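You operate a simulated robot arm through the tools that you are given. There is no shell and no other tool.

You are at the controls of a simulated robot arm. One attempt, no reset.

## Task
Wipe the green smear off the bench, then lay the wrapped bunch there.
Fine: use the blue pad and put it back; the bench's empty end; both wings open; the wrap keeps its band; the bunches in the grey tray and papers in the rack stay. What is to be rubbed or washed off counts as gone when no trace of it is left.

Only the result counts: the job must be done as asked and must still hold three seconds after the hand-in. Knocking over, shifting, dropping, spilling or breaking anything else fails it.

## Robot
A 7-joint arm with a two-finger parallel gripper, fixed in place. Base frame: the origin is at the foot of the arm, x ahead of it, y to its left, z up; the work surface is at about z = 84.6. Readings come in cm, rad, newtons and seconds.
Its first joint turns from -2.601 to 2.601 rad. Payload 3.43 kg.
Tool frame: the origin (TCP) lies between the finger pads and is the grasp point; the fingertips stand 3 cm ahead of it; z points along the fingers, y is the line along which they close. The gripper opens to 9.4 cm. The fingers are 2.8 cm wide and 1 cm thick; the gripper's body (5 by 9.6 cm) begins 5.5 cm behind the TCP.
Orientation is told as [roll, pitch, yaw] about the base's x, y, z axes, in that order, counted from this pose: with the fingers straight down and closing along the base's y, the tool's x points along the base's -x, its y along +y and its z along -z.

## Interface
- The arm moves only by the tool send_rows. Its argument "targets" is a list of rows, each a list of 3 entries, a list of its own where there are three numbers: the shift along the tool's x, y, z in units of 40 mm (1.0 is 40 mm), then the turn, a rotation vector about the tool's x, y, z in units of 4 degrees (1.0 is 4 degrees), then the closure in counts, from 0 (fully open) to 255 (shut). In form: [[[dx, dy, dz], [wx, wy, wz], jaw], ...]. A call has 1 to 20 rows; each row shifts and turns the commanded pose from where the row before left it, along the tool's axes as they then stand. A call with a number of a shift or a turn outside -1 to 1 is refused whole. Each row takes 0.2 s and may step no farther than 5 cm and 0.15 rad from the row before; otherwise, or with a gripper value out of range, the whole call is refused. A pose out of reach is approached as far as the arm can. The call stops where the force on the tool passes 40 N (or 10 N more than at its start, if that is more) or the arm is blocked; 0.2 s more then pass. Each finger travels about 4.5 cm/s and halts on what it meets, pressing with about 37 N; the grip force reading is that of the motor and also rises with nothing between the fingers. The clock runs only during rows and for 0.2 s after the last one: add rows that do not move to give the fingers time. The reply holds the time, the measured pose of the TCP, the force on the tool along the base axes, the opening and the grip force, in the units named above and with some noise, with the torque about the TCP (base axes, N m) and any sound that the robot's microphone picked up, and new pictures: "show" is both (left out), scene, wrist or none.
- Cameras (640 x 400 px; columns grow to the right, rows downward): "scene" is fixed at [39.88, 49.92, 143.82]; the picture's right is [-0.71, -0.70, 0.00], its down [-0.40, 0.40, -0.82] and it looks along [0.58, -0.59, -0.57] (base axes); focal length 355 px, centre (320, 200). "wrist" rides on the gripper at [7.6, 1.4, -10.2] in the tool frame; the picture's right is [-0.18, 0.98, 0.00], its down [-0.75, -0.14, -0.64] and it looks along [-0.63, -0.12, 0.77] (tool axes); focal length 243 px, centre (320, 200). There is no depth. A picture from a camera that has moved, and an enlarged one, comes with that camera's place and axes in the base frame and with its lens.
- enlarge(camera, box): a new picture of the part [left, top, right, bottom] of that camera's present view, enlarged. No time passes.
- sign_off(): hands the job in; it is judged then, once.

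Nothing tells you positions but the pictures and the camera data. Unless the task says otherwise, let go and move clear before handing in.

The tools are called after ">>>" by a JSON object that holds its "op" and its "data". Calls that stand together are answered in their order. send_rows: Moves the arm, as the interface text tells. Its arguments: {"type":"object","properties":{"targets":{"type":"array","items":{"type":"array"}},"show":{"type":"string","enum":["both","scene","wrist","none"]}},"required":["targets"]} The other tools are called the same way: enlarge (camera, box) takes an enlarged picture of a part of a camera's view; sign_off () hands the job in.

At the start:

```text
t: 0.0
eef_pos: [95.3, -25.82, 114.63]
tool_rot: [0.0, 0.001, 0.0]
force: [0.1, -0.4, 0.6]
torque: [-0.01, 0.04, 0.02]
width: 9.41
grip_force: 0.0
```

scene: 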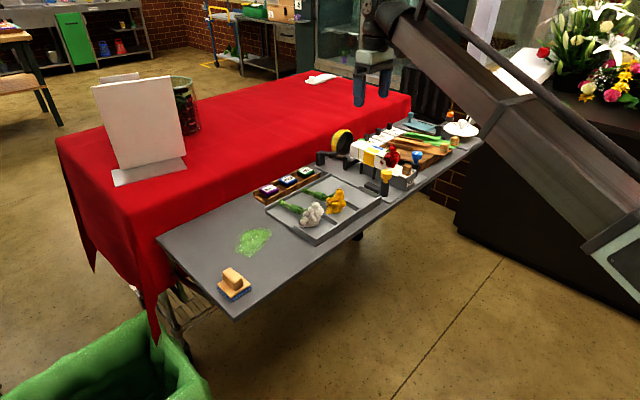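
wrist: 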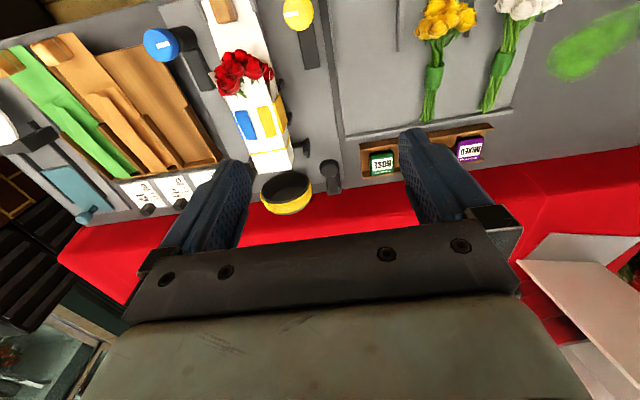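

I see a grey bench with a green smear near its left (scene) end, a blue-based pad with a wooden handle near the corner, a tray with bunches, and a white-wrapped red bunch further along. I'll look closer before moving.

>>> {"op": "enlarge", "data": {"camera": "scene", "box": [150, 160, 390, 310]}}

>>> {"op": "enlarge", "data": {"camera": "scene", "box": [300, 90, 492, 210]}}

>>> {"op": "enlarge", "data": {"camera": "wrist", "box": [120, 0, 440, 200]}}

>>> {"op": "enlarge", "data": {"camera": "wrist", "box": [320, 0, 640, 200]}}

```text
2.67 times, centred on (270, 235) of scene
camera zoom: at [39.88, 49.92, 143.82], right [-0.71, -0.7, 0.0], down [-0.4, 0.4, -0.82], along [0.58, -0.59, -0.57], focal length 947 px, centre (453, 107)
```

zoom: 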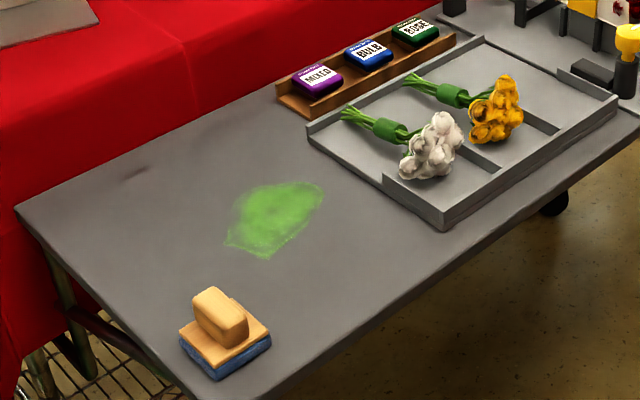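

```text
3.33 times, centred on (396, 150) of scene
camera zoom: at [39.88, 49.92, 143.82], right [-0.71, -0.7, 0.0], down [-0.4, 0.4, -0.82], along [0.58, -0.59, -0.57], focal length 1184 px, centre (67, 367)
```

zoom: 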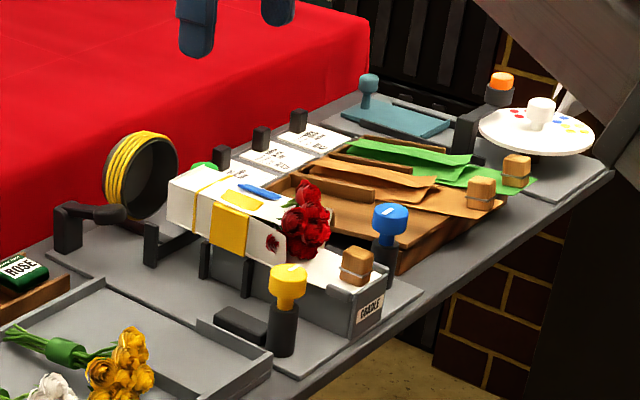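

```text
2.00 times, centred on (280, 100) of wrist
camera zoom: at [87.75, -24.33, 124.96], right [0.18, 0.98, 0.0], down [0.75, -0.14, 0.64], along [0.63, -0.12, -0.77], focal length 485 px, centre (400, 400)
```

zoom: 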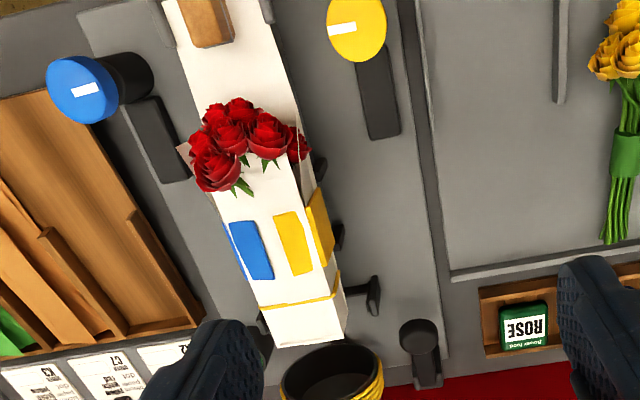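

```text
2.00 times, centred on (480, 100) of wrist
camera zoom: at [87.75, -24.33, 124.96], right [0.18, 0.98, 0.0], down [0.75, -0.14, 0.64], along [0.63, -0.12, -0.77], focal length 485 px, centre (0, 400)
```

zoom: 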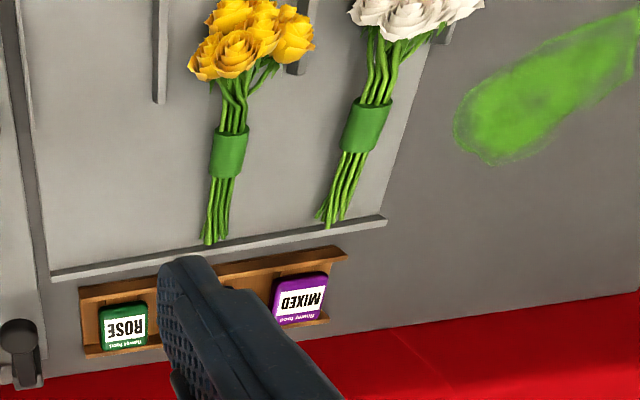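

The pad stands around (90, 25), the smear around (100, 13); the wrapped bunch lies in a fixture marked "CRADLE" with blue and yellow knobs. I'll look closer at that fixture before touching anything.

>>> {"op": "enlarge", "data": {"camera": "scene", "box": [340, 130, 430, 200]}}

>>> {"op": "enlarge", "data": {"camera": "wrist", "box": [180, 0, 340, 100]}}

>>> {"op": "enlarge", "data": {"camera": "wrist", "box": [200, 90, 360, 190]}}

>>> {"op": "enlarge", "data": {"camera": "scene", "box": [200, 255, 270, 305]}}

```text
5.71 times, centred on (385, 165) of scene
camera zoom: at [39.88, 49.92, 143.82], right [-0.71, -0.7, 0.0], down [-0.4, 0.4, -0.82], along [0.58, -0.59, -0.57], focal length 2030 px, centre (-51, 400)
```

zoom: 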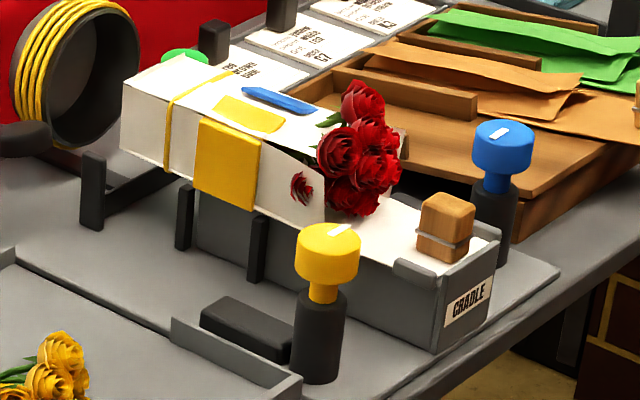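

```text
4.00 times, centred on (260, 50) of wrist
camera zoom: at [87.75, -24.33, 124.96], right [0.18, 0.98, 0.0], down [0.75, -0.14, 0.64], along [0.63, -0.12, -0.77], focal length 970 px, centre (560, 800)
```

zoom: 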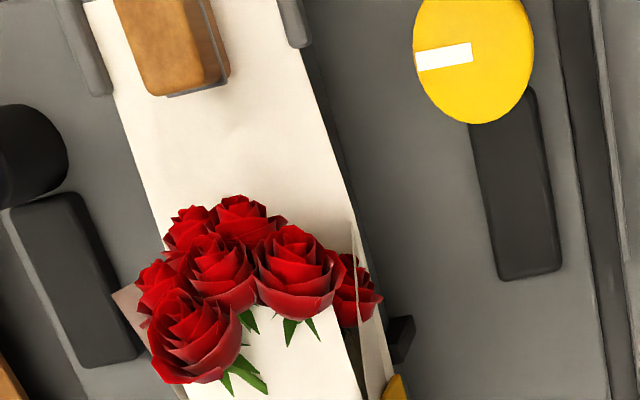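

```text
4.00 times, centred on (280, 140) of wrist
camera zoom: at [87.75, -24.33, 124.96], right [0.18, 0.98, 0.0], down [0.75, -0.14, 0.64], along [0.63, -0.12, -0.77], focal length 970 px, centre (480, 440)
```

zoom: 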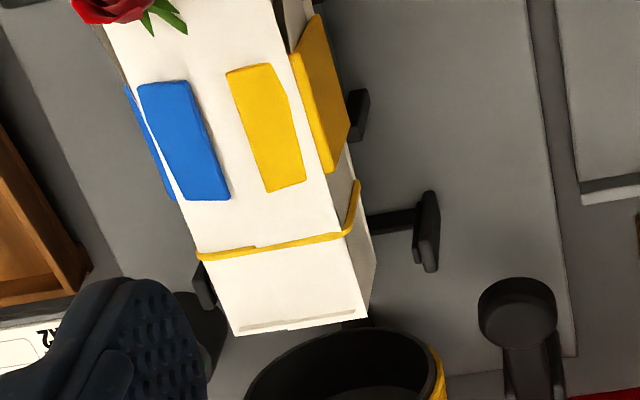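

```text
8.00 times, centred on (235, 280) of scene
camera zoom: at [39.88, 49.92, 143.82], right [-0.71, -0.7, 0.0], down [-0.4, 0.4, -0.82], along [0.58, -0.59, -0.57], focal length 2841 px, centre (1000, -440)
```

zoom: 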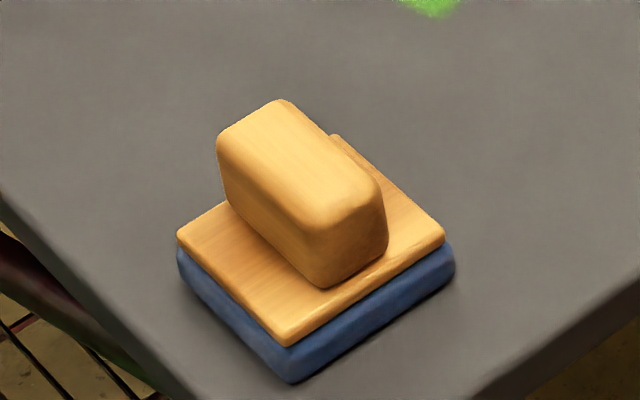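

The cradle fixture's wrap tops out near z=93 around (99,-33), and the knobs are near (89,-27) on the yellow side. I'll back the arm off toward the base so the wrist camera sees the fixture from the front.

>>> {"op": "send_rows", "data": {"targets": [[[1, -0.2, 0], [0, 0, 0], 0], [[1, -0.2, 0], [0, 0, 0], 0], [[1, -0.2, 0], [0, 0, 0], 0], [[1, -0.2, 0.2], [0, 0, 0], 0], [[1, -0.2, 0.2], [0, 0, 0], 0], [[0.5, 0, 0.2], [0, 0, 0], 0], [[0, 0, 0], [0, 0, 0], 0]], "show": "both"}}

```text
t: 1.6
eef_pos: [73.29, -29.77, 112.35]
tool_rot: [0.0, 0.0, -0.001]
force: [0.1, -0.4, 1.0]
torque: [0.0, 0.01, 0.0]
width: 9.4
grip_force: 0.1
camera wrist: at [65.65, -28.36, 122.61], right [0.18, 0.98, 0.0], down [0.75, -0.14, 0.64], along [0.63, -0.12, -0.77], focal length 243 px, centre (320, 200)
```

scene: 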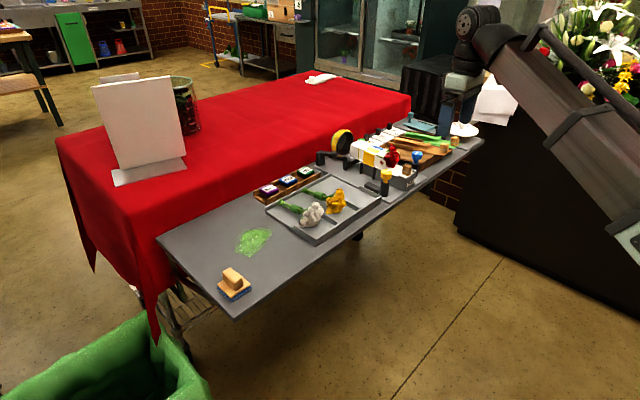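
wrist: 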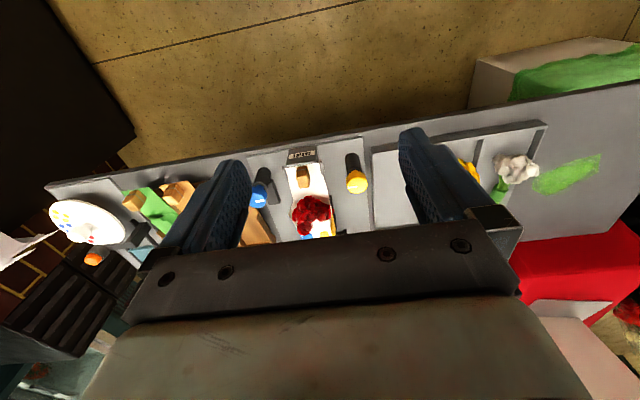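

The gripper hides the near area from here; I'll go forward to about x=86 and lower to get a close view between the fingers of the fixture.

>>> {"op": "send_rows", "data": {"targets": [[[-1, 0, 0.3], [0, 0, 0], 0], [[-1, 0, 0.5], [0, 0, 0], 0], [[-0.8, -0.2, 0.5], [0, 0, 0], 0], [[0, -0.2, 0.2], [0, 0, 0], 0], [[0, 0, 0], [0, 0, 0], 0]], "show": "wrist"}}

```text
t: 2.8
eef_pos: [84.54, -31.31, 106.17]
tool_rot: [-0.001, 0.0, -0.001]
force: [0.4, 0.3, 0.2]
torque: [-0.01, -0.02, 0.0]
width: 9.39
grip_force: 0.0
camera wrist: at [76.92, -29.92, 116.53], right [0.18, 0.98, 0.0], down [0.75, -0.14, 0.64], along [0.63, -0.12, -0.77], focal length 243 px, centre (320, 200)
```

wrist: 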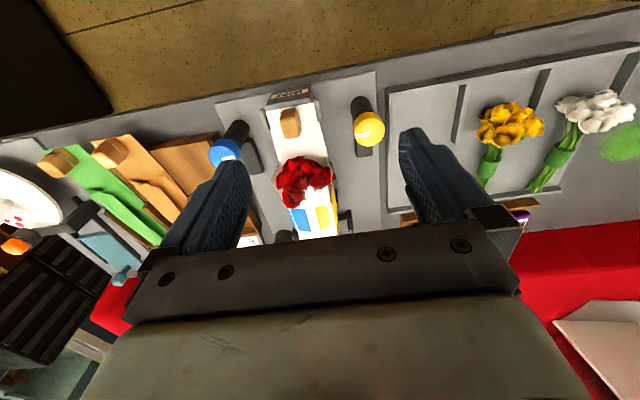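

>>> {"op": "enlarge", "data": {"camera": "wrist", "box": [200, 70, 400, 240]}}

>>> {"op": "enlarge", "data": {"camera": "scene", "box": [300, 120, 400, 190]}}

```text
2.35 times, centred on (300, 155) of wrist
camera zoom: at [76.92, -29.92, 116.53], right [0.18, 0.98, 0.0], down [0.75, -0.14, 0.64], along [0.63, -0.12, -0.77], focal length 571 px, centre (367, 306)
```

zoom: 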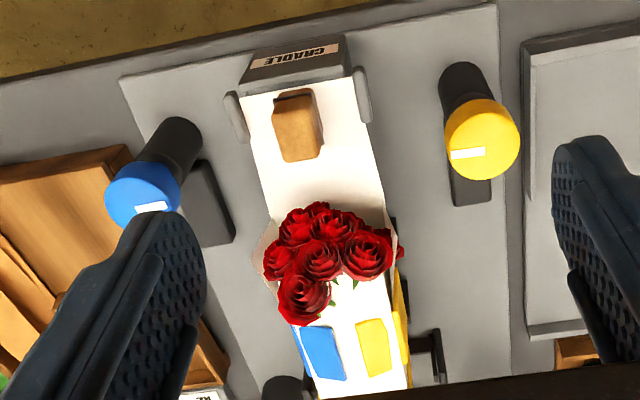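

```text
5.71 times, centred on (350, 155) of scene
camera zoom: at [39.88, 49.92, 143.82], right [-0.71, -0.7, 0.0], down [-0.4, 0.4, -0.82], along [0.58, -0.59, -0.57], focal length 2030 px, centre (149, 457)
```

zoom: 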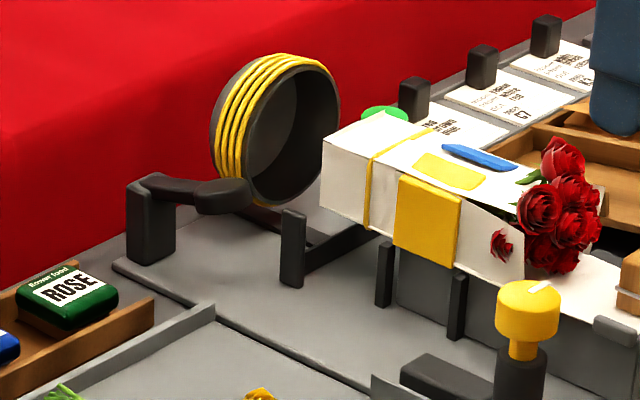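

The blue knob is near (88.2,-43) and the yellow one near (88.5,-27), with the cradle along x at y≈-35. First comes the wipe, so I'll lift and swing over to the pad end at about (85, 25).

>>> {"op": "send_rows", "data": {"targets": [[[0, 0, -1], [0, 0, 0], 0], [[0, 0.5, -0.8], [0, 0, 0], 0], [[0, 1, 0], [0, 0, 0], 0], [[0, 1, 0], [0, 0, 0], 0], [[0, 1, 0], [0, 0, 0], 0], [[0, 1, 0], [0, 0, 0], 0], [[0, 1, 0], [0, 0, 0], 0], [[0, 1, 0], [0, 0, 0], 0], [[0, 1, 0], [0, 0, 0], 0], [[0, 1, 0], [0, 0, 0], 0], [[0, 1, 0], [0, 0, 0], 0], [[0, 1, 0], [0, 0, 0], 0], [[0, 1, 0], [0, 0, 0], 0], [[0, 1, 0], [0, 0, 0], 0], [[0, 1, 0], [0, 0, 0], 0], [[0, 0.6, 0], [0, 0, 0], 0], [[0, 0, 0], [0, 0, 0], 0]], "show": "both"}}

```text
t: 6.4
eef_pos: [84.53, 25.08, 113.55]
tool_rot: [0.0, 0.0, 0.001]
force: [-0.2, -0.4, 0.3]
torque: [-0.01, 0.03, 0.02]
width: 9.38
grip_force: 0.1
camera wrist: at [76.93, 26.49, 123.8], right [0.18, 0.98, 0.0], down [0.75, -0.14, 0.64], along [0.63, -0.12, -0.77], focal length 243 px, centre (320, 200)
```

scene: 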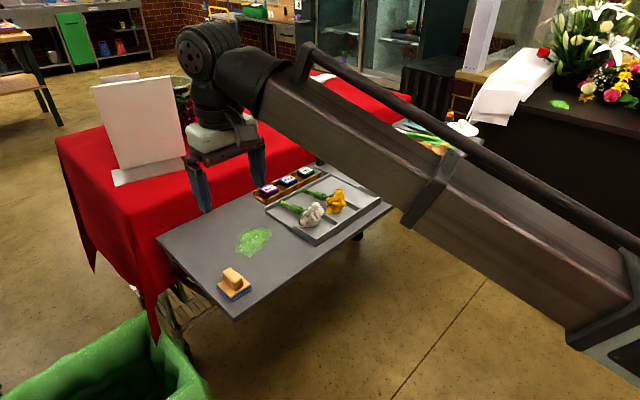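
wrist: 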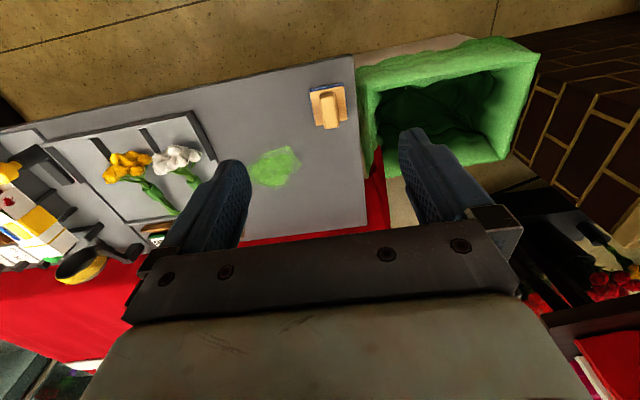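

The pad and smear are now in both views. I'll enlarge them for exact positions.

>>> {"op": "enlarge", "data": {"camera": "wrist", "box": [230, 60, 390, 160]}}

>>> {"op": "enlarge", "data": {"camera": "wrist", "box": [220, 120, 320, 220]}}

>>> {"op": "enlarge", "data": {"camera": "scene", "box": [220, 215, 284, 265]}}

```text
4.00 times, centred on (310, 110) of wrist
camera zoom: at [76.93, 26.49, 123.8], right [0.18, 0.98, 0.0], down [0.75, -0.14, 0.64], along [0.63, -0.12, -0.77], focal length 970 px, centre (360, 560)
```

zoom: 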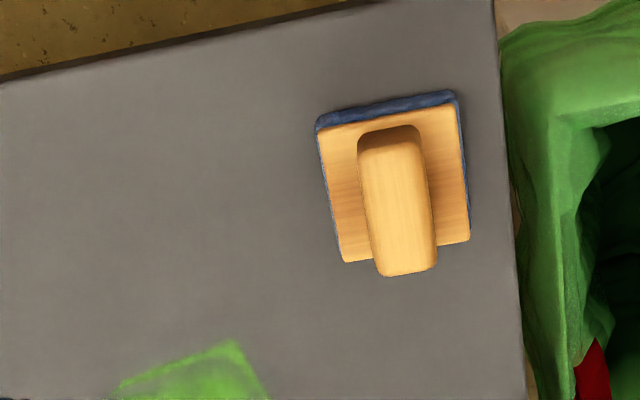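

```text
4.00 times, centred on (270, 170) of wrist
camera zoom: at [76.93, 26.49, 123.8], right [0.18, 0.98, 0.0], down [0.75, -0.14, 0.64], along [0.63, -0.12, -0.77], focal length 970 px, centre (520, 320)
```

zoom: 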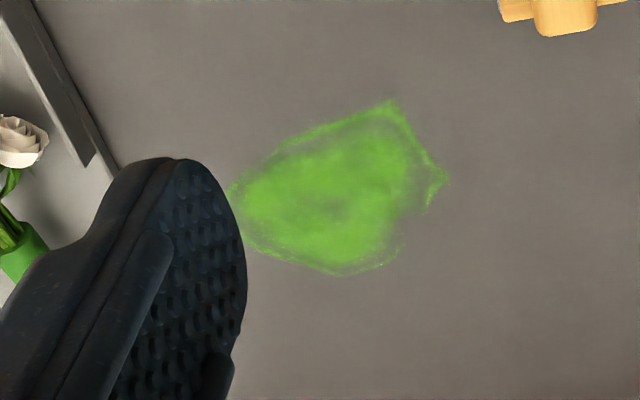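

```text
8.00 times, centred on (252, 240) of scene
camera zoom: at [39.88, 49.92, 143.82], right [-0.71, -0.7, 0.0], down [-0.4, 0.4, -0.82], along [0.58, -0.59, -0.57], focal length 2841 px, centre (864, -120)
```

zoom: 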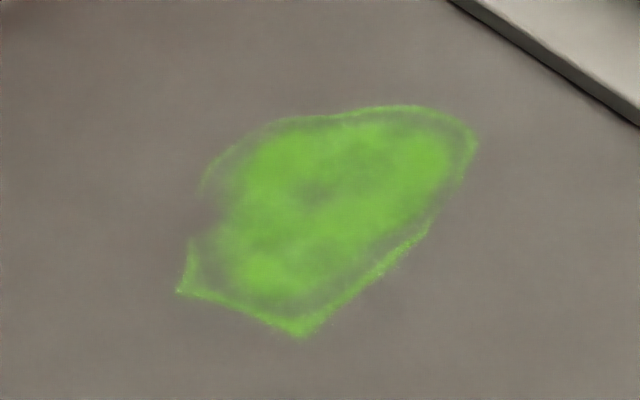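

Pad centre is at about (89.5, 25.4), handle lying along x with its top near z=89; the smear spans x 95–104.5, y 7–19. Since that is beyond the vertical-tool reach, I'll tilt the tool 28° outward (about its y axis) before gripping.

>>> {"op": "send_rows", "data": {"targets": [[[0, 0, 0], [0, -1, 0], 0], [[0, 0, 0], [0, -1, 0], 0], [[0, 0, 0], [0, -1, 0], 0], [[0, 0, 0], [0, -1, 0], 0], [[0, 0, 0], [0, -1, 0], 0], [[0, 0, 0], [0, -1, 0], 0], [[0, 0, 0], [0, -1, 0], 0], [[0, 0, 0], [0, 0, 0], 0]], "show": "both"}}

```text
t: 8.2
eef_pos: [84.61, 25.06, 113.55]
tool_rot: [0.001, -0.49, 0.0]
force: [0.0, 0.2, -0.3]
torque: [-0.01, 0.0, 0.0]
width: 9.42
grip_force: 0.0
camera wrist: at [73.04, 26.47, 118.98], right [0.16, 0.98, 0.09], down [0.36, -0.14, 0.92], along [0.92, -0.12, -0.38], focal length 243 px, centre (320, 200)
```

scene: 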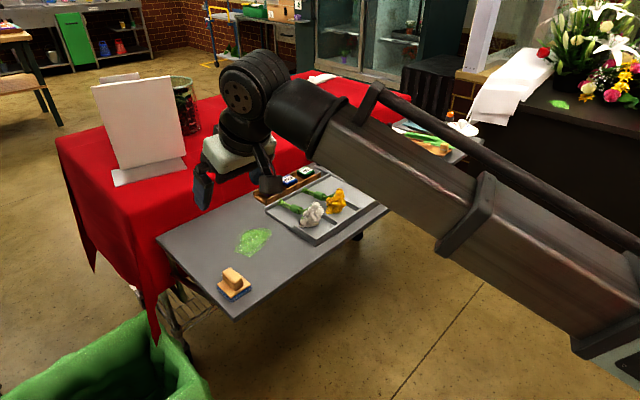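
wrist: 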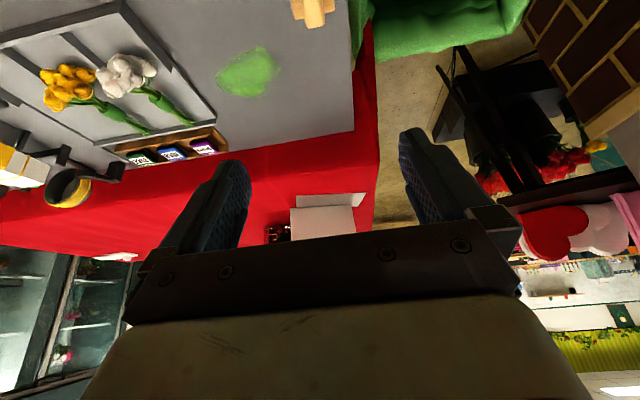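

Tilt is in. I'll come down to just above the handle at about (88.5, 25.4, 97.5).

>>> {"op": "send_rows", "data": {"targets": [[[0.254, 0.021, 0.995], [0, 0, 0], 0], [[0.254, 0.021, 0.995], [0, 0, 0], 0], [[0.254, 0.021, 0.995], [0, 0, 0], 0], [[0.254, 0.021, 0.995], [0, 0, 0], 0], [[0, 0, 0], [0, 0, 0], 0]], "show": "both"}}

>>> {"op": "enlarge", "data": {"camera": "scene", "box": [170, 200, 298, 300]}}

```text
t: 9.4
eef_pos: [88.53, 25.52, 97.7]
tool_rot: [0.001, -0.49, 0.0]
force: [0.2, -0.8, -0.2]
torque: [-0.04, -0.02, -0.01]
width: 9.38
grip_force: 0.1
camera wrist: at [76.92, 26.86, 103.11], right [0.16, 0.98, 0.09], down [0.36, -0.14, 0.92], along [0.92, -0.12, -0.38], focal length 243 px, centre (320, 200)
```

scene: 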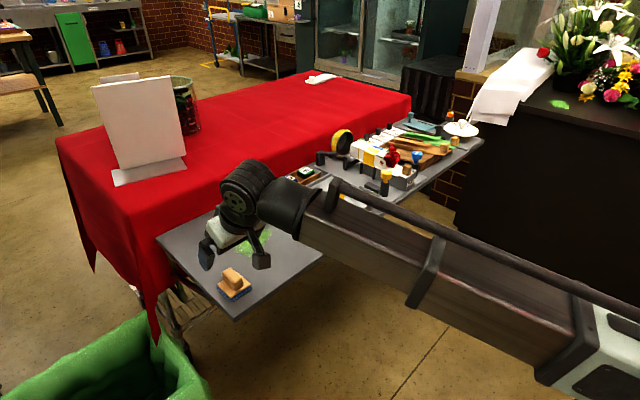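
wrist: 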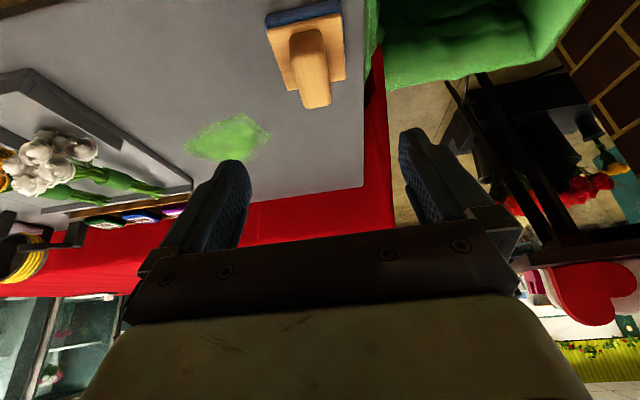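

```text
4.00 times, centred on (234, 250) of scene
camera zoom: at [39.88, 49.92, 143.82], right [-0.71, -0.7, 0.0], down [-0.4, 0.4, -0.82], along [0.58, -0.59, -0.57], focal length 1421 px, centre (664, 0)
```

zoom: 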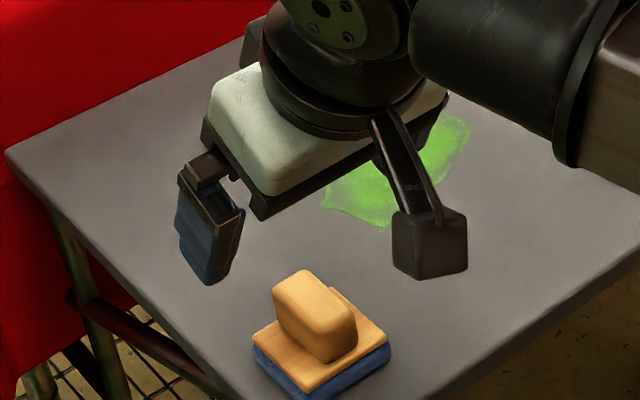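

Handle lies between the fingers. I'll descend the last 7 cm, slowing near the plate.

>>> {"op": "send_rows", "data": {"targets": [[[0.235, -0.01, 0.441], [0, 0, 0], 0], [[0.235, -0.01, 0.441], [0, 0, 0], 0], [[0.176, -0.01, 0.331], [0, 0, 0], 0], [[0.07, 0, 0.132], [0, 0, 0], 0], [[0.07, 0, 0.132], [0, 0, 0], 0], [[0, 0, 0], [0, 0, 0], 0]], "show": "both"}}

>>> {"op": "enlarge", "data": {"camera": "scene", "box": [190, 230, 286, 305]}}

```text
t: 10.8
eef_pos: [88.55, 25.2, 90.81]
tool_rot: [0.001, -0.489, 0.0]
force: [-0.7, 0.7, 0.1]
torque: [0.04, -0.02, -0.01]
width: 9.39
grip_force: 0.1
camera wrist: at [76.88, 26.68, 96.31], right [0.16, 0.98, 0.09], down [0.36, -0.14, 0.92], along [0.92, -0.12, -0.38], focal length 243 px, centre (320, 200)
```

scene: 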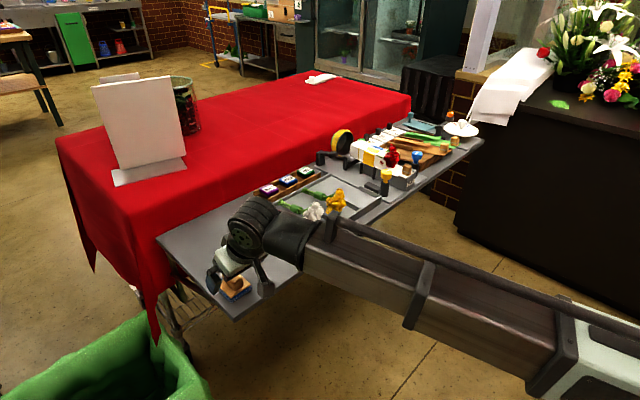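
wrist: 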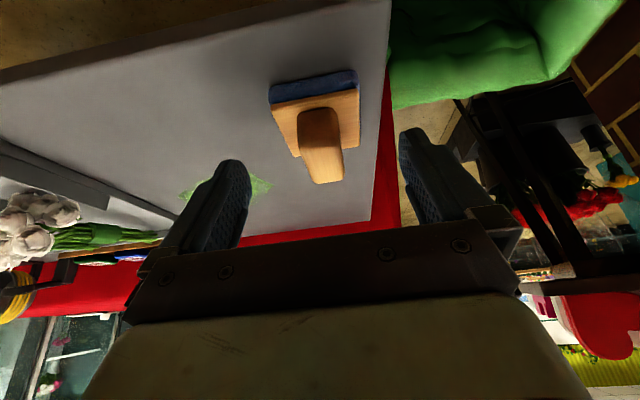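

```text
5.33 times, centred on (238, 268) of scene
camera zoom: at [39.88, 49.92, 143.82], right [-0.71, -0.7, 0.0], down [-0.4, 0.4, -0.82], along [0.58, -0.59, -0.57], focal length 1894 px, centre (757, -160)
```

zoom: 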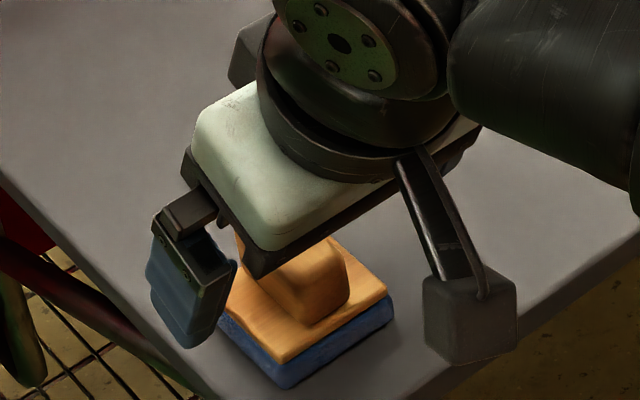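

Fingertips straddle the handle. I'll drop half a centimetre, centre on it and close.

>>> {"op": "send_rows", "data": {"targets": [[[0.114, 0.05, 0.081], [0, 0, 0], 0], [[0, 0, 0], [0, 0, 0], 0]], "show": "none"}}

>>> {"op": "send_rows", "data": {"targets": [[[0, 0, 0], [0, 0, 0], 120], [[0, 0, 0], [0, 0, 0], 180], [[0, 0, 0], [0, 0, 0], 255], [[0, 0, 0], [0, 0, 0], 255], [[0, 0, 0], [0, 0, 0], 255], [[0, 0, 0], [0, 0, 0], 255]], "show": "both"}}

```text
t: 11.4
eef_pos: [88.14, 25.46, 90.3]
tool_rot: [0.001, -0.489, -0.001]
force: [0.0, 0.7, -0.2]
torque: [-0.04, 0.0, -0.01]
width: 9.42
grip_force: 0.1
```

```text
t: 12.8
eef_pos: [88.3, 25.41, 90.31]
tool_rot: [0.0, -0.49, 0.0]
force: [-0.3, 0.7, -0.2]
torque: [-0.04, -0.01, -0.03]
width: 2.29
grip_force: 37.3
camera wrist: at [76.65, 26.9, 95.81], right [0.16, 0.98, 0.09], down [0.36, -0.14, 0.92], along [0.92, -0.12, -0.38], focal length 243 px, centre (320, 200)
```

scene: 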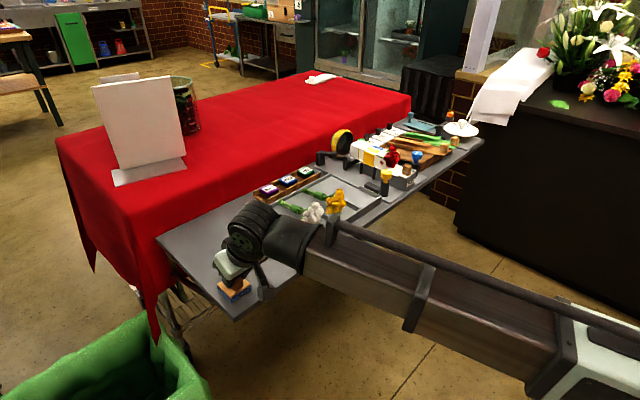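
wrist: 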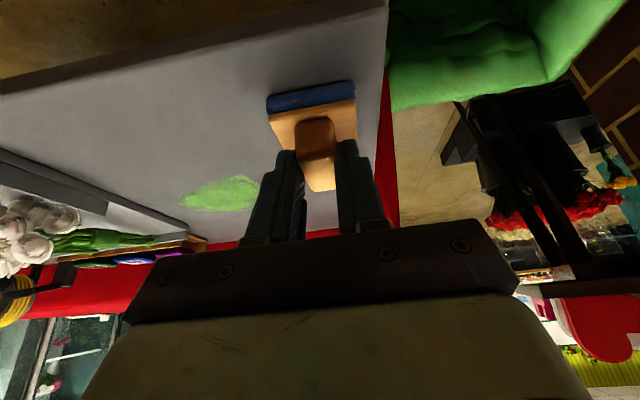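

The handle is held (2.3 cm, 37 N) at TCP (88.3, 25.4, 90.3). I'll lift 2 cm, carry it to the near edge of the smear, and check.

>>> {"op": "send_rows", "data": {"targets": [[[-0.117, 0, -0.22], [0, 0, 0], 255], [[-0.117, 0, -0.22], [0, 0, 0], 255], [[-0.515, -0.7, 0.274], [0, 0, 0], 255], [[-0.515, -0.7, 0.274], [0, 0, 0], 255], [[-0.515, -0.7, 0.274], [0, 0, 0], 255], [[0, 0, 0], [0, 0, 0], 255]], "show": "both"}}

>>> {"op": "enlarge", "data": {"camera": "scene", "box": [190, 210, 318, 290]}}

```text
t: 14.2
eef_pos: [95.13, 17.14, 92.29]
tool_rot: [0.0, -0.488, -0.001]
force: [-0.3, -0.2, -0.2]
torque: [0.01, 0.02, 0.02]
width: 2.25
grip_force: 37.2
camera wrist: at [83.64, 18.47, 97.81], right [0.16, 0.98, 0.09], down [0.36, -0.14, 0.92], along [0.92, -0.12, -0.38], focal length 243 px, centre (320, 200)
```

scene: 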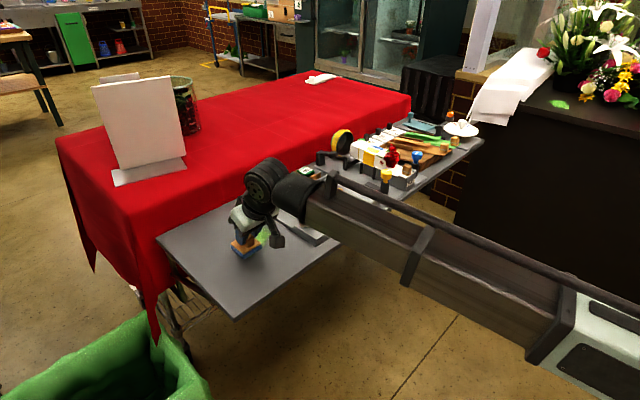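
wrist: 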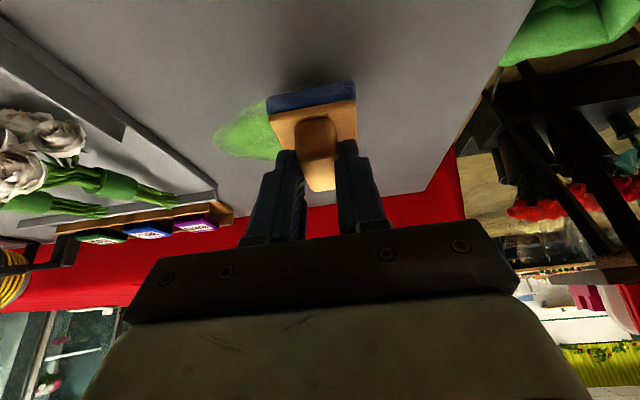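

```text
5.00 times, centred on (254, 250) of scene
camera zoom: at [39.88, 49.92, 143.82], right [-0.71, -0.7, 0.0], down [-0.4, 0.4, -0.82], along [0.58, -0.59, -0.57], focal length 1776 px, centre (650, -50)
```

zoom: 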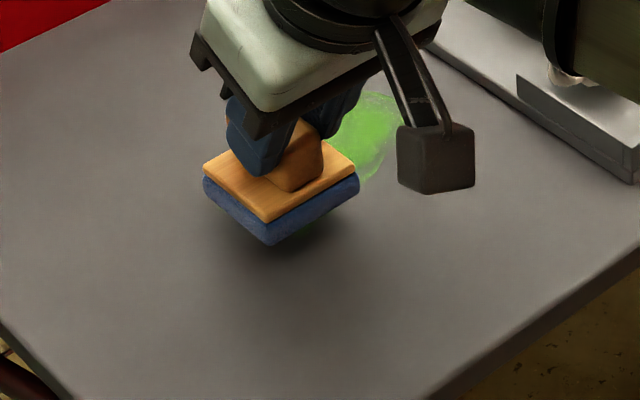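

The pad hangs level about 2 cm above the bench at the smear's near corner. I'll lower gently to contact and check force.

>>> {"op": "send_rows", "data": {"targets": [[[0.106, 0, 0.199], [0, 0, 0], 255], [[0.106, 0, 0.199], [0, 0, 0], 255], [[0.0235, 0, 0.044], [0, 0, 0], 255], [[0.012, 0, 0.022], [0, 0, 0], 255], [[0, 0, 0], [0, 0, 0], 255]], "show": "none"}}

```text
t: 15.4
eef_pos: [95.31, 17.05, 90.28]
tool_rot: [0.0, -0.491, 0.002]
force: [-1.5, 0.7, 12.6]
torque: [-0.08, 0.04, -0.03]
width: 2.28
grip_force: 37.2
```

About 12 N of contact force. I'll wipe in overlapping strips along y, stepping outward in x.

>>> {"op": "send_rows", "data": {"targets": [[[0, -0.5, 0], [0, 0, 0], 255], [[0, -0.5, 0], [0, 0, 0], 255], [[0, -0.5, 0], [0, 0, 0], 255], [[0, -0.5, 0], [0, 0, 0], 255], [[-0.552, 0, 0.293], [0, 0, 0], 255], [[0, 0.56, 0], [0, 0, 0], 255], [[0, 0.56, 0], [0, 0, 0], 255], [[0, 0.56, 0], [0, 0, 0], 255], [[0, 0.56, 0], [0, 0, 0], 255], [[0, 0, 0], [0, 0, 0], 255]], "show": "both"}}

>>> {"op": "enlarge", "data": {"camera": "scene", "box": [190, 210, 318, 290]}}

```text
t: 17.6
eef_pos: [97.71, 18.09, 90.21]
tool_rot: [0.0, -0.487, 0.0]
force: [-0.2, -7.9, 12.2]
torque: [-0.25, -0.23, -0.13]
width: 2.31
grip_force: 36.9
camera wrist: at [86.14, 19.46, 95.78], right [0.16, 0.98, 0.09], down [0.36, -0.14, 0.92], along [0.92, -0.12, -0.38], focal length 243 px, centre (320, 200)
```

scene: 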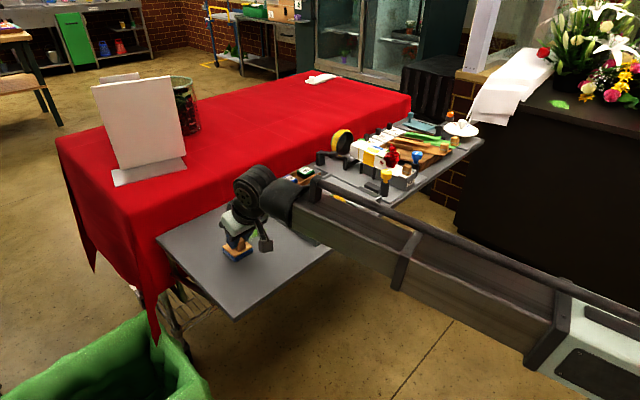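
wrist: 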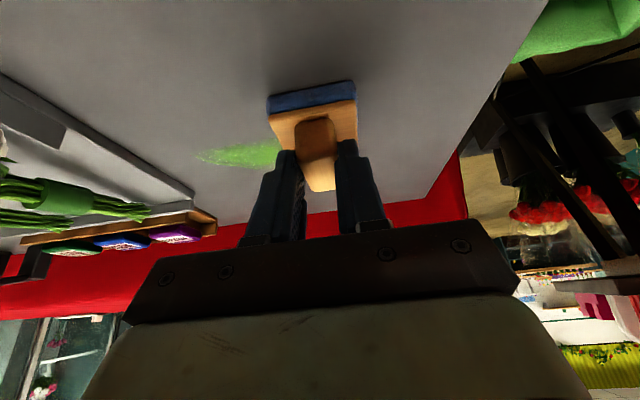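

```text
5.00 times, centred on (254, 250) of scene
camera zoom: at [39.88, 49.92, 143.82], right [-0.71, -0.7, 0.0], down [-0.4, 0.4, -0.82], along [0.58, -0.59, -0.57], focal length 1776 px, centre (650, -50)
```

zoom: 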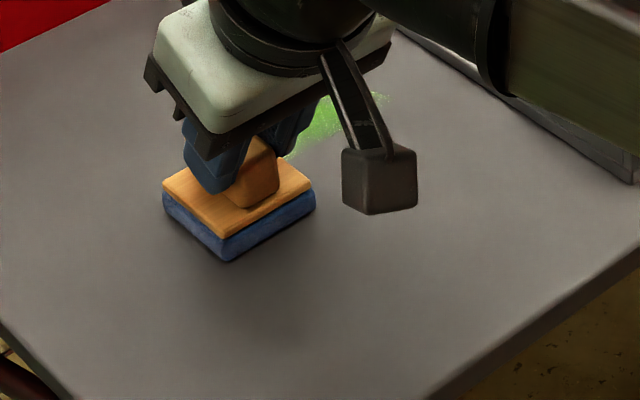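

Wiping works; the near half is gone. I'll go on with the outer strips.

>>> {"op": "send_rows", "data": {"targets": [[[-0.497, 0, 0.264], [0, 0, 0], 255], [[0, -0.5, 0], [0, 0, 0], 255], [[0, -0.5, 0], [0, 0, 0], 255], [[0, -0.5, 0], [0, 0, 0], 255], [[0, -0.5, 0], [0, 0, 0], 255], [[0, -0.45, 0], [0, 0, 0], 255], [[-0.497, 0, 0.264], [0, 0, 0], 255], [[0, 0.5, 0], [0, 0, 0], 255], [[0, 0.5, 0], [0, 0, 0], 255], [[0, 0.5, 0], [0, 0, 0], 255], [[0, 0.5, 0], [0, 0, 0], 255], [[0, 0, 0], [0, 0, 0], 255]], "show": "both"}}

>>> {"op": "enlarge", "data": {"camera": "scene", "box": [190, 210, 318, 290]}}

```text
t: 20.2
eef_pos: [102.15, 16.3, 90.33]
tool_rot: [0.0, -0.488, 0.001]
force: [0.6, -3.9, 7.3]
torque: [-0.15, -0.13, -0.08]
width: 2.3
grip_force: 37.2
camera wrist: at [90.65, 17.62, 95.78], right [0.16, 0.98, 0.09], down [0.36, -0.14, 0.92], along [0.92, -0.12, -0.38], focal length 243 px, centre (320, 200)
```

scene: 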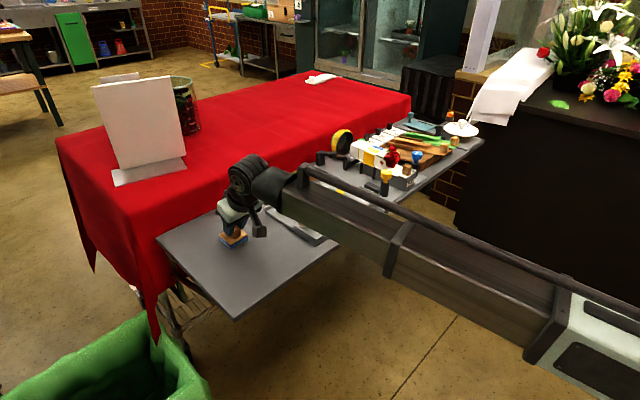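
wrist: 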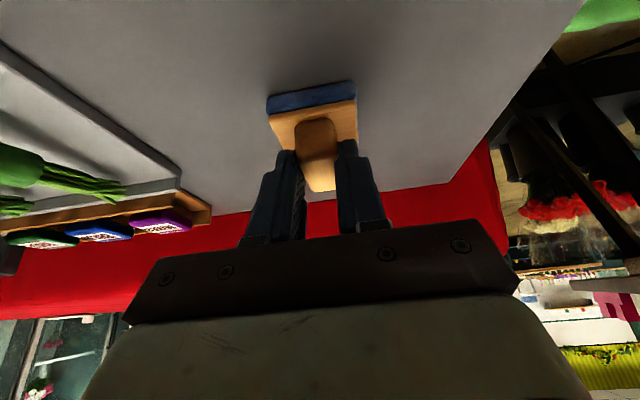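

```text
5.00 times, centred on (254, 250) of scene
camera zoom: at [39.88, 49.92, 143.82], right [-0.71, -0.7, 0.0], down [-0.4, 0.4, -0.82], along [0.58, -0.59, -0.57], focal length 1776 px, centre (650, -50)
```

zoom: 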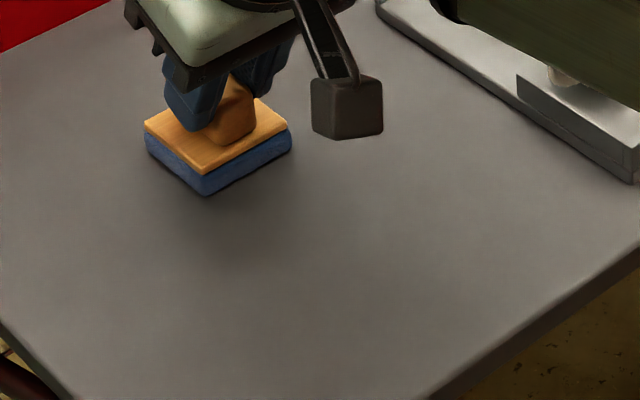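

The bench looks clear. I'll make one more overlapping pass back for thin traces, then lift and inspect.

>>> {"op": "send_rows", "data": {"targets": [[[0, -0.7, 0], [0, 0, 0], 255], [[0, -0.7, 0], [0, 0, 0], 255], [[0.441, 0, -0.235], [0, 0, 0], 255], [[0, 0.8, 0], [0, 0, 0], 255], [[0, 0.8, 0], [0, 0, 0], 255], [[0.441, 0, -0.235], [0, 0, 0], 255], [[0, -0.75, 0], [0, 0, 0], 255], [[0, -0.75, 0], [0, 0, 0], 255], [[0, -0.75, 0], [0, 0, 0], 255], [[0.441, 0, -0.235], [0, 0, 0], 255], [[0, 0.75, 0], [0, 0, 0], 255], [[0, 0.75, 0], [0, 0, 0], 255], [[0, 0.75, 0], [0, 0, 0], 255], [[-0.117, 0, -0.22], [0, 0, 0], 255], [[-0.117, 0, -0.22], [0, 0, 0], 255], [[0, 0, 0], [0, 0, 0], 255]], "show": "both"}}

>>> {"op": "enlarge", "data": {"camera": "scene", "box": [190, 200, 318, 280]}}

```text
t: 23.6
eef_pos: [96.32, 16.98, 92.15]
tool_rot: [0.0, -0.49, 0.001]
force: [0.2, -1.1, -0.2]
torque: [-0.03, 0.05, -0.01]
width: 2.3
grip_force: 36.9
camera wrist: at [84.7, 18.41, 97.71], right [0.16, 0.98, 0.09], down [0.36, -0.14, 0.92], along [0.92, -0.12, -0.38], focal length 243 px, centre (320, 200)
```

scene: 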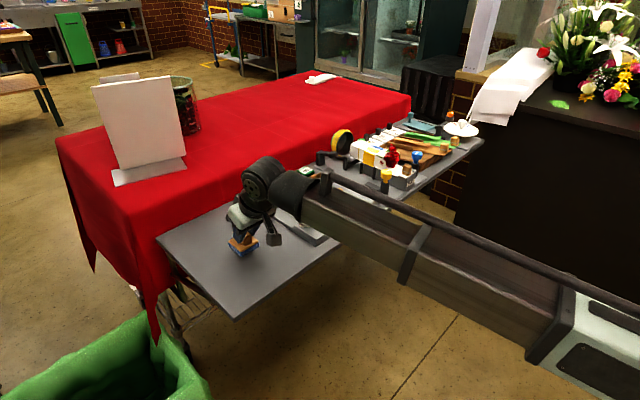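
wrist: 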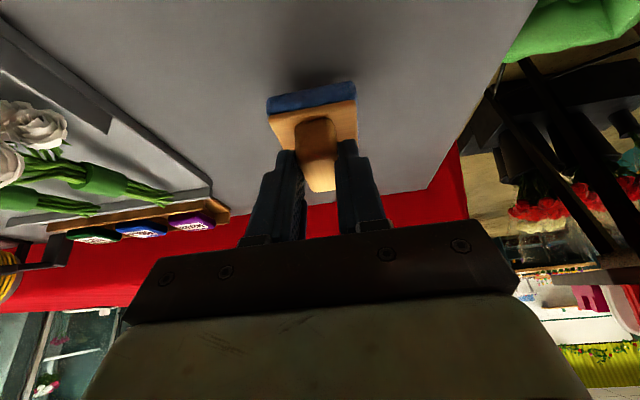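

```text
5.00 times, centred on (254, 240) of scene
camera zoom: at [39.88, 49.92, 143.82], right [-0.71, -0.7, 0.0], down [-0.4, 0.4, -0.82], along [0.58, -0.59, -0.57], focal length 1776 px, centre (650, 0)
```

zoom: 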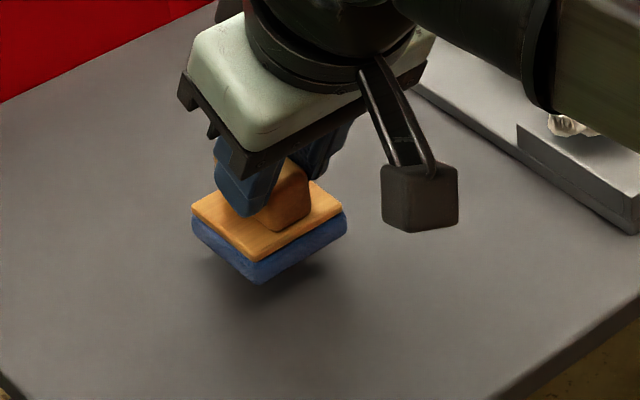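

No trace remains that I can see. I'll carry the pad back to its original spot at TCP (88.3, 25.4) and set it down.

>>> {"op": "send_rows", "data": {"targets": [[[0.59, 0.702, -0.314], [0, 0, 0], 255], [[0.59, 0.702, -0.314], [0, 0, 0], 255], [[0.59, 0.702, -0.314], [0, 0, 0], 255], [[0, 0, 0], [0, 0, 0], 255]], "show": "none"}}

>>> {"op": "send_rows", "data": {"targets": [[[0.1, 0, 0.187], [0, 0, 0], 255], [[0.08, 0, 0.15], [0, 0, 0], 255], [[0.035, 0, 0.066], [0, 0, 0], 255], [[0, 0, 0], [0, 0, 0], 255]], "show": "scene"}}

```text
t: 24.6
eef_pos: [88.22, 25.46, 92.3]
tool_rot: [-0.001, -0.489, 0.0]
force: [0.5, -0.5, -0.5]
torque: [0.0, 0.0, 0.01]
width: 2.32
grip_force: 36.7
```

```text
t: 25.6
eef_pos: [88.21, 25.48, 90.35]
tool_rot: [-0.001, -0.489, 0.0]
force: [-0.1, -0.3, -0.6]
torque: [0.01, 0.01, -0.02]
width: 2.26
grip_force: 37.1
```

scene: 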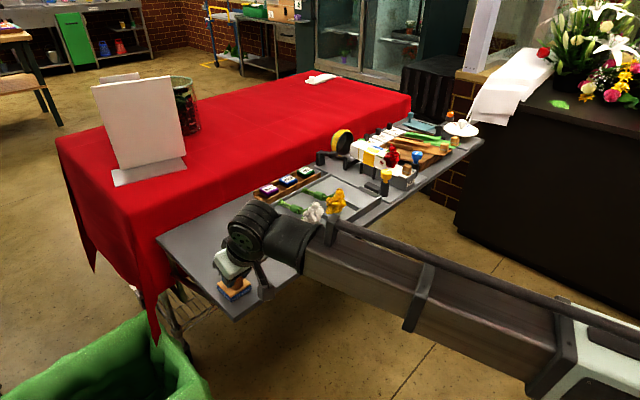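

Almost touching; I'll lower another 1.5 mm, then open.

>>> {"op": "send_rows", "data": {"targets": [[[0.0176, 0, 0.033], [0, 0, 0], 255], [[0, 0, 0], [0, 0, 0], 255]], "show": "none"}}

>>> {"op": "send_rows", "data": {"targets": [[[0, 0, 0], [0, 0, 0], 180], [[0, 0, 0], [0, 0, 0], 120], [[0, 0, 0], [0, 0, 0], 60], [[0, 0, 0], [0, 0, 0], 0], [[0, 0, 0], [0, 0, 0], 0], [[0, 0, 0], [0, 0, 0], 0]], "show": "both"}}

```text
t: 26.2
eef_pos: [88.22, 25.41, 90.32]
tool_rot: [0.0, -0.489, -0.001]
force: [-1.1, -0.1, 5.2]
torque: [-0.11, 0.11, 0.04]
width: 2.3
grip_force: 37.0
```

```text
t: 27.6
eef_pos: [88.3, 25.49, 90.28]
tool_rot: [0.002, -0.489, -0.001]
force: [-0.7, 0.4, 0.1]
torque: [0.02, 0.01, -0.03]
width: 9.4
grip_force: 0.1
camera wrist: at [76.7, 26.87, 95.71], right [0.16, 0.98, 0.09], down [0.36, -0.14, 0.92], along [0.92, -0.12, -0.38], focal length 243 px, centre (320, 200)
```

scene: 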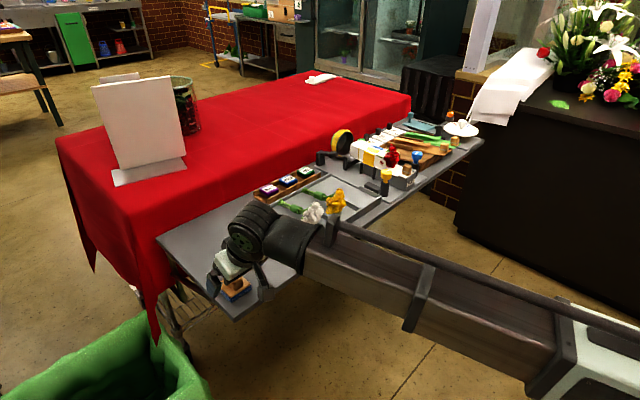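
wrist: 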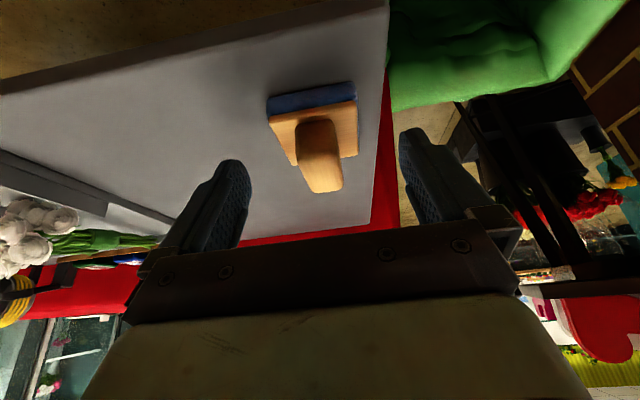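

Released; the pad sits where it was. I'll lift straight up and re-vertical the tool, then inspect.

>>> {"op": "send_rows", "data": {"targets": [[[-0.2, 0, -0.376], [0, 0, 0], 0], [[-0.4, 0, -0.75], [0, 0, 0], 0], [[-0.47, 0, -0.883], [0, 0, 0], 0], [[-0.47, 0, -0.883], [0, 0, 0], 0], [[-0.47, 0, -0.883], [0, 0, 0], 0], [[-0.47, 0, -0.883], [0, 0, 0], 0], [[0, 0, 0], [0, 1, 0], 0], [[0, 0, 0], [0, 1, 0], 0], [[0, 0, 0], [0, 1, 0], 0], [[0, 0, 0], [0, 1, 0], 0], [[0, 0, 0], [0, 1, 0], 0], [[0, 0, 0], [0, 1, 0], 0], [[0, 0, 0], [0, 1, 0], 0], [[0, 0, 0], [0, 0, 0], 0]], "show": "both"}}

>>> {"op": "enlarge", "data": {"camera": "scene", "box": [170, 200, 330, 300]}}

>>> {"op": "enlarge", "data": {"camera": "wrist", "box": [220, 70, 380, 230]}}

```text
t: 30.6
eef_pos: [88.28, 25.54, 111.4]
tool_rot: [-0.001, 0.002, -0.001]
force: [0.6, -1.0, 0.3]
torque: [0.01, -0.01, -0.02]
width: 9.41
grip_force: 0.0
camera wrist: at [80.59, 26.86, 121.64], right [0.18, 0.98, 0.0], down [0.75, -0.14, 0.64], along [0.63, -0.12, -0.77], focal length 243 px, centre (320, 200)
```

scene: 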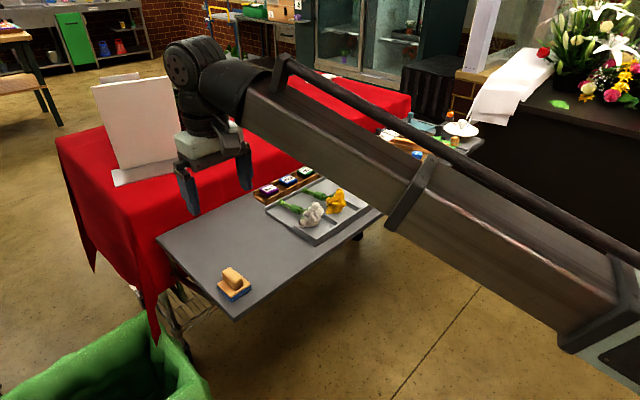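
wrist: 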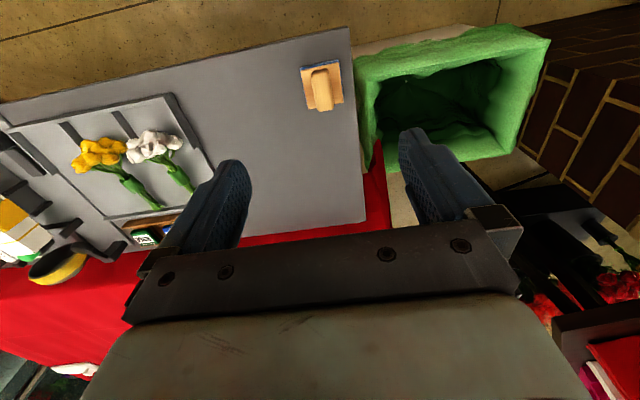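

```text
4.00 times, centred on (250, 250) of scene
camera zoom: at [39.88, 49.92, 143.82], right [-0.71, -0.7, 0.0], down [-0.4, 0.4, -0.82], along [0.58, -0.59, -0.57], focal length 1421 px, centre (600, 0)
```

zoom: 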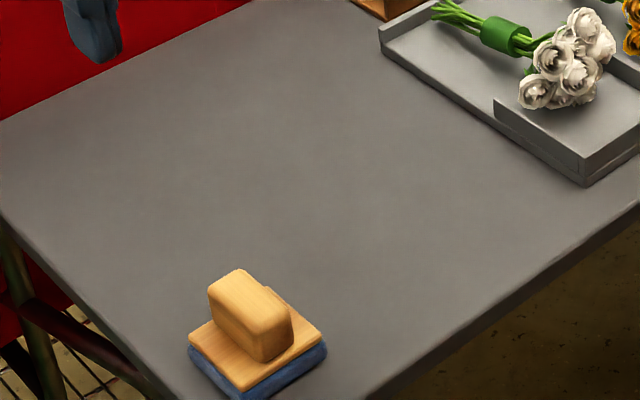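

```text
2.50 times, centred on (300, 150) of wrist
camera zoom: at [80.59, 26.86, 121.64], right [0.18, 0.98, 0.0], down [0.75, -0.14, 0.64], along [0.63, -0.12, -0.77], focal length 606 px, centre (370, 325)
```

zoom: 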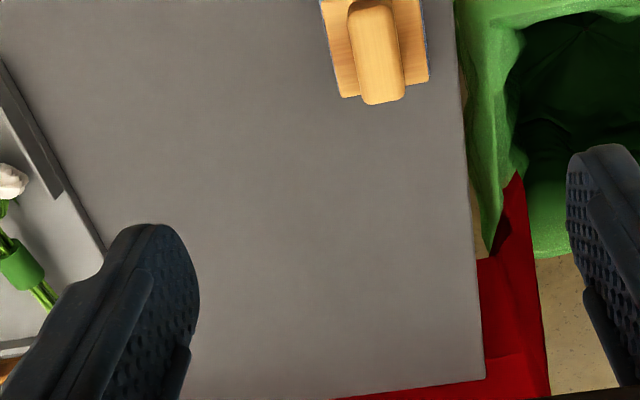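

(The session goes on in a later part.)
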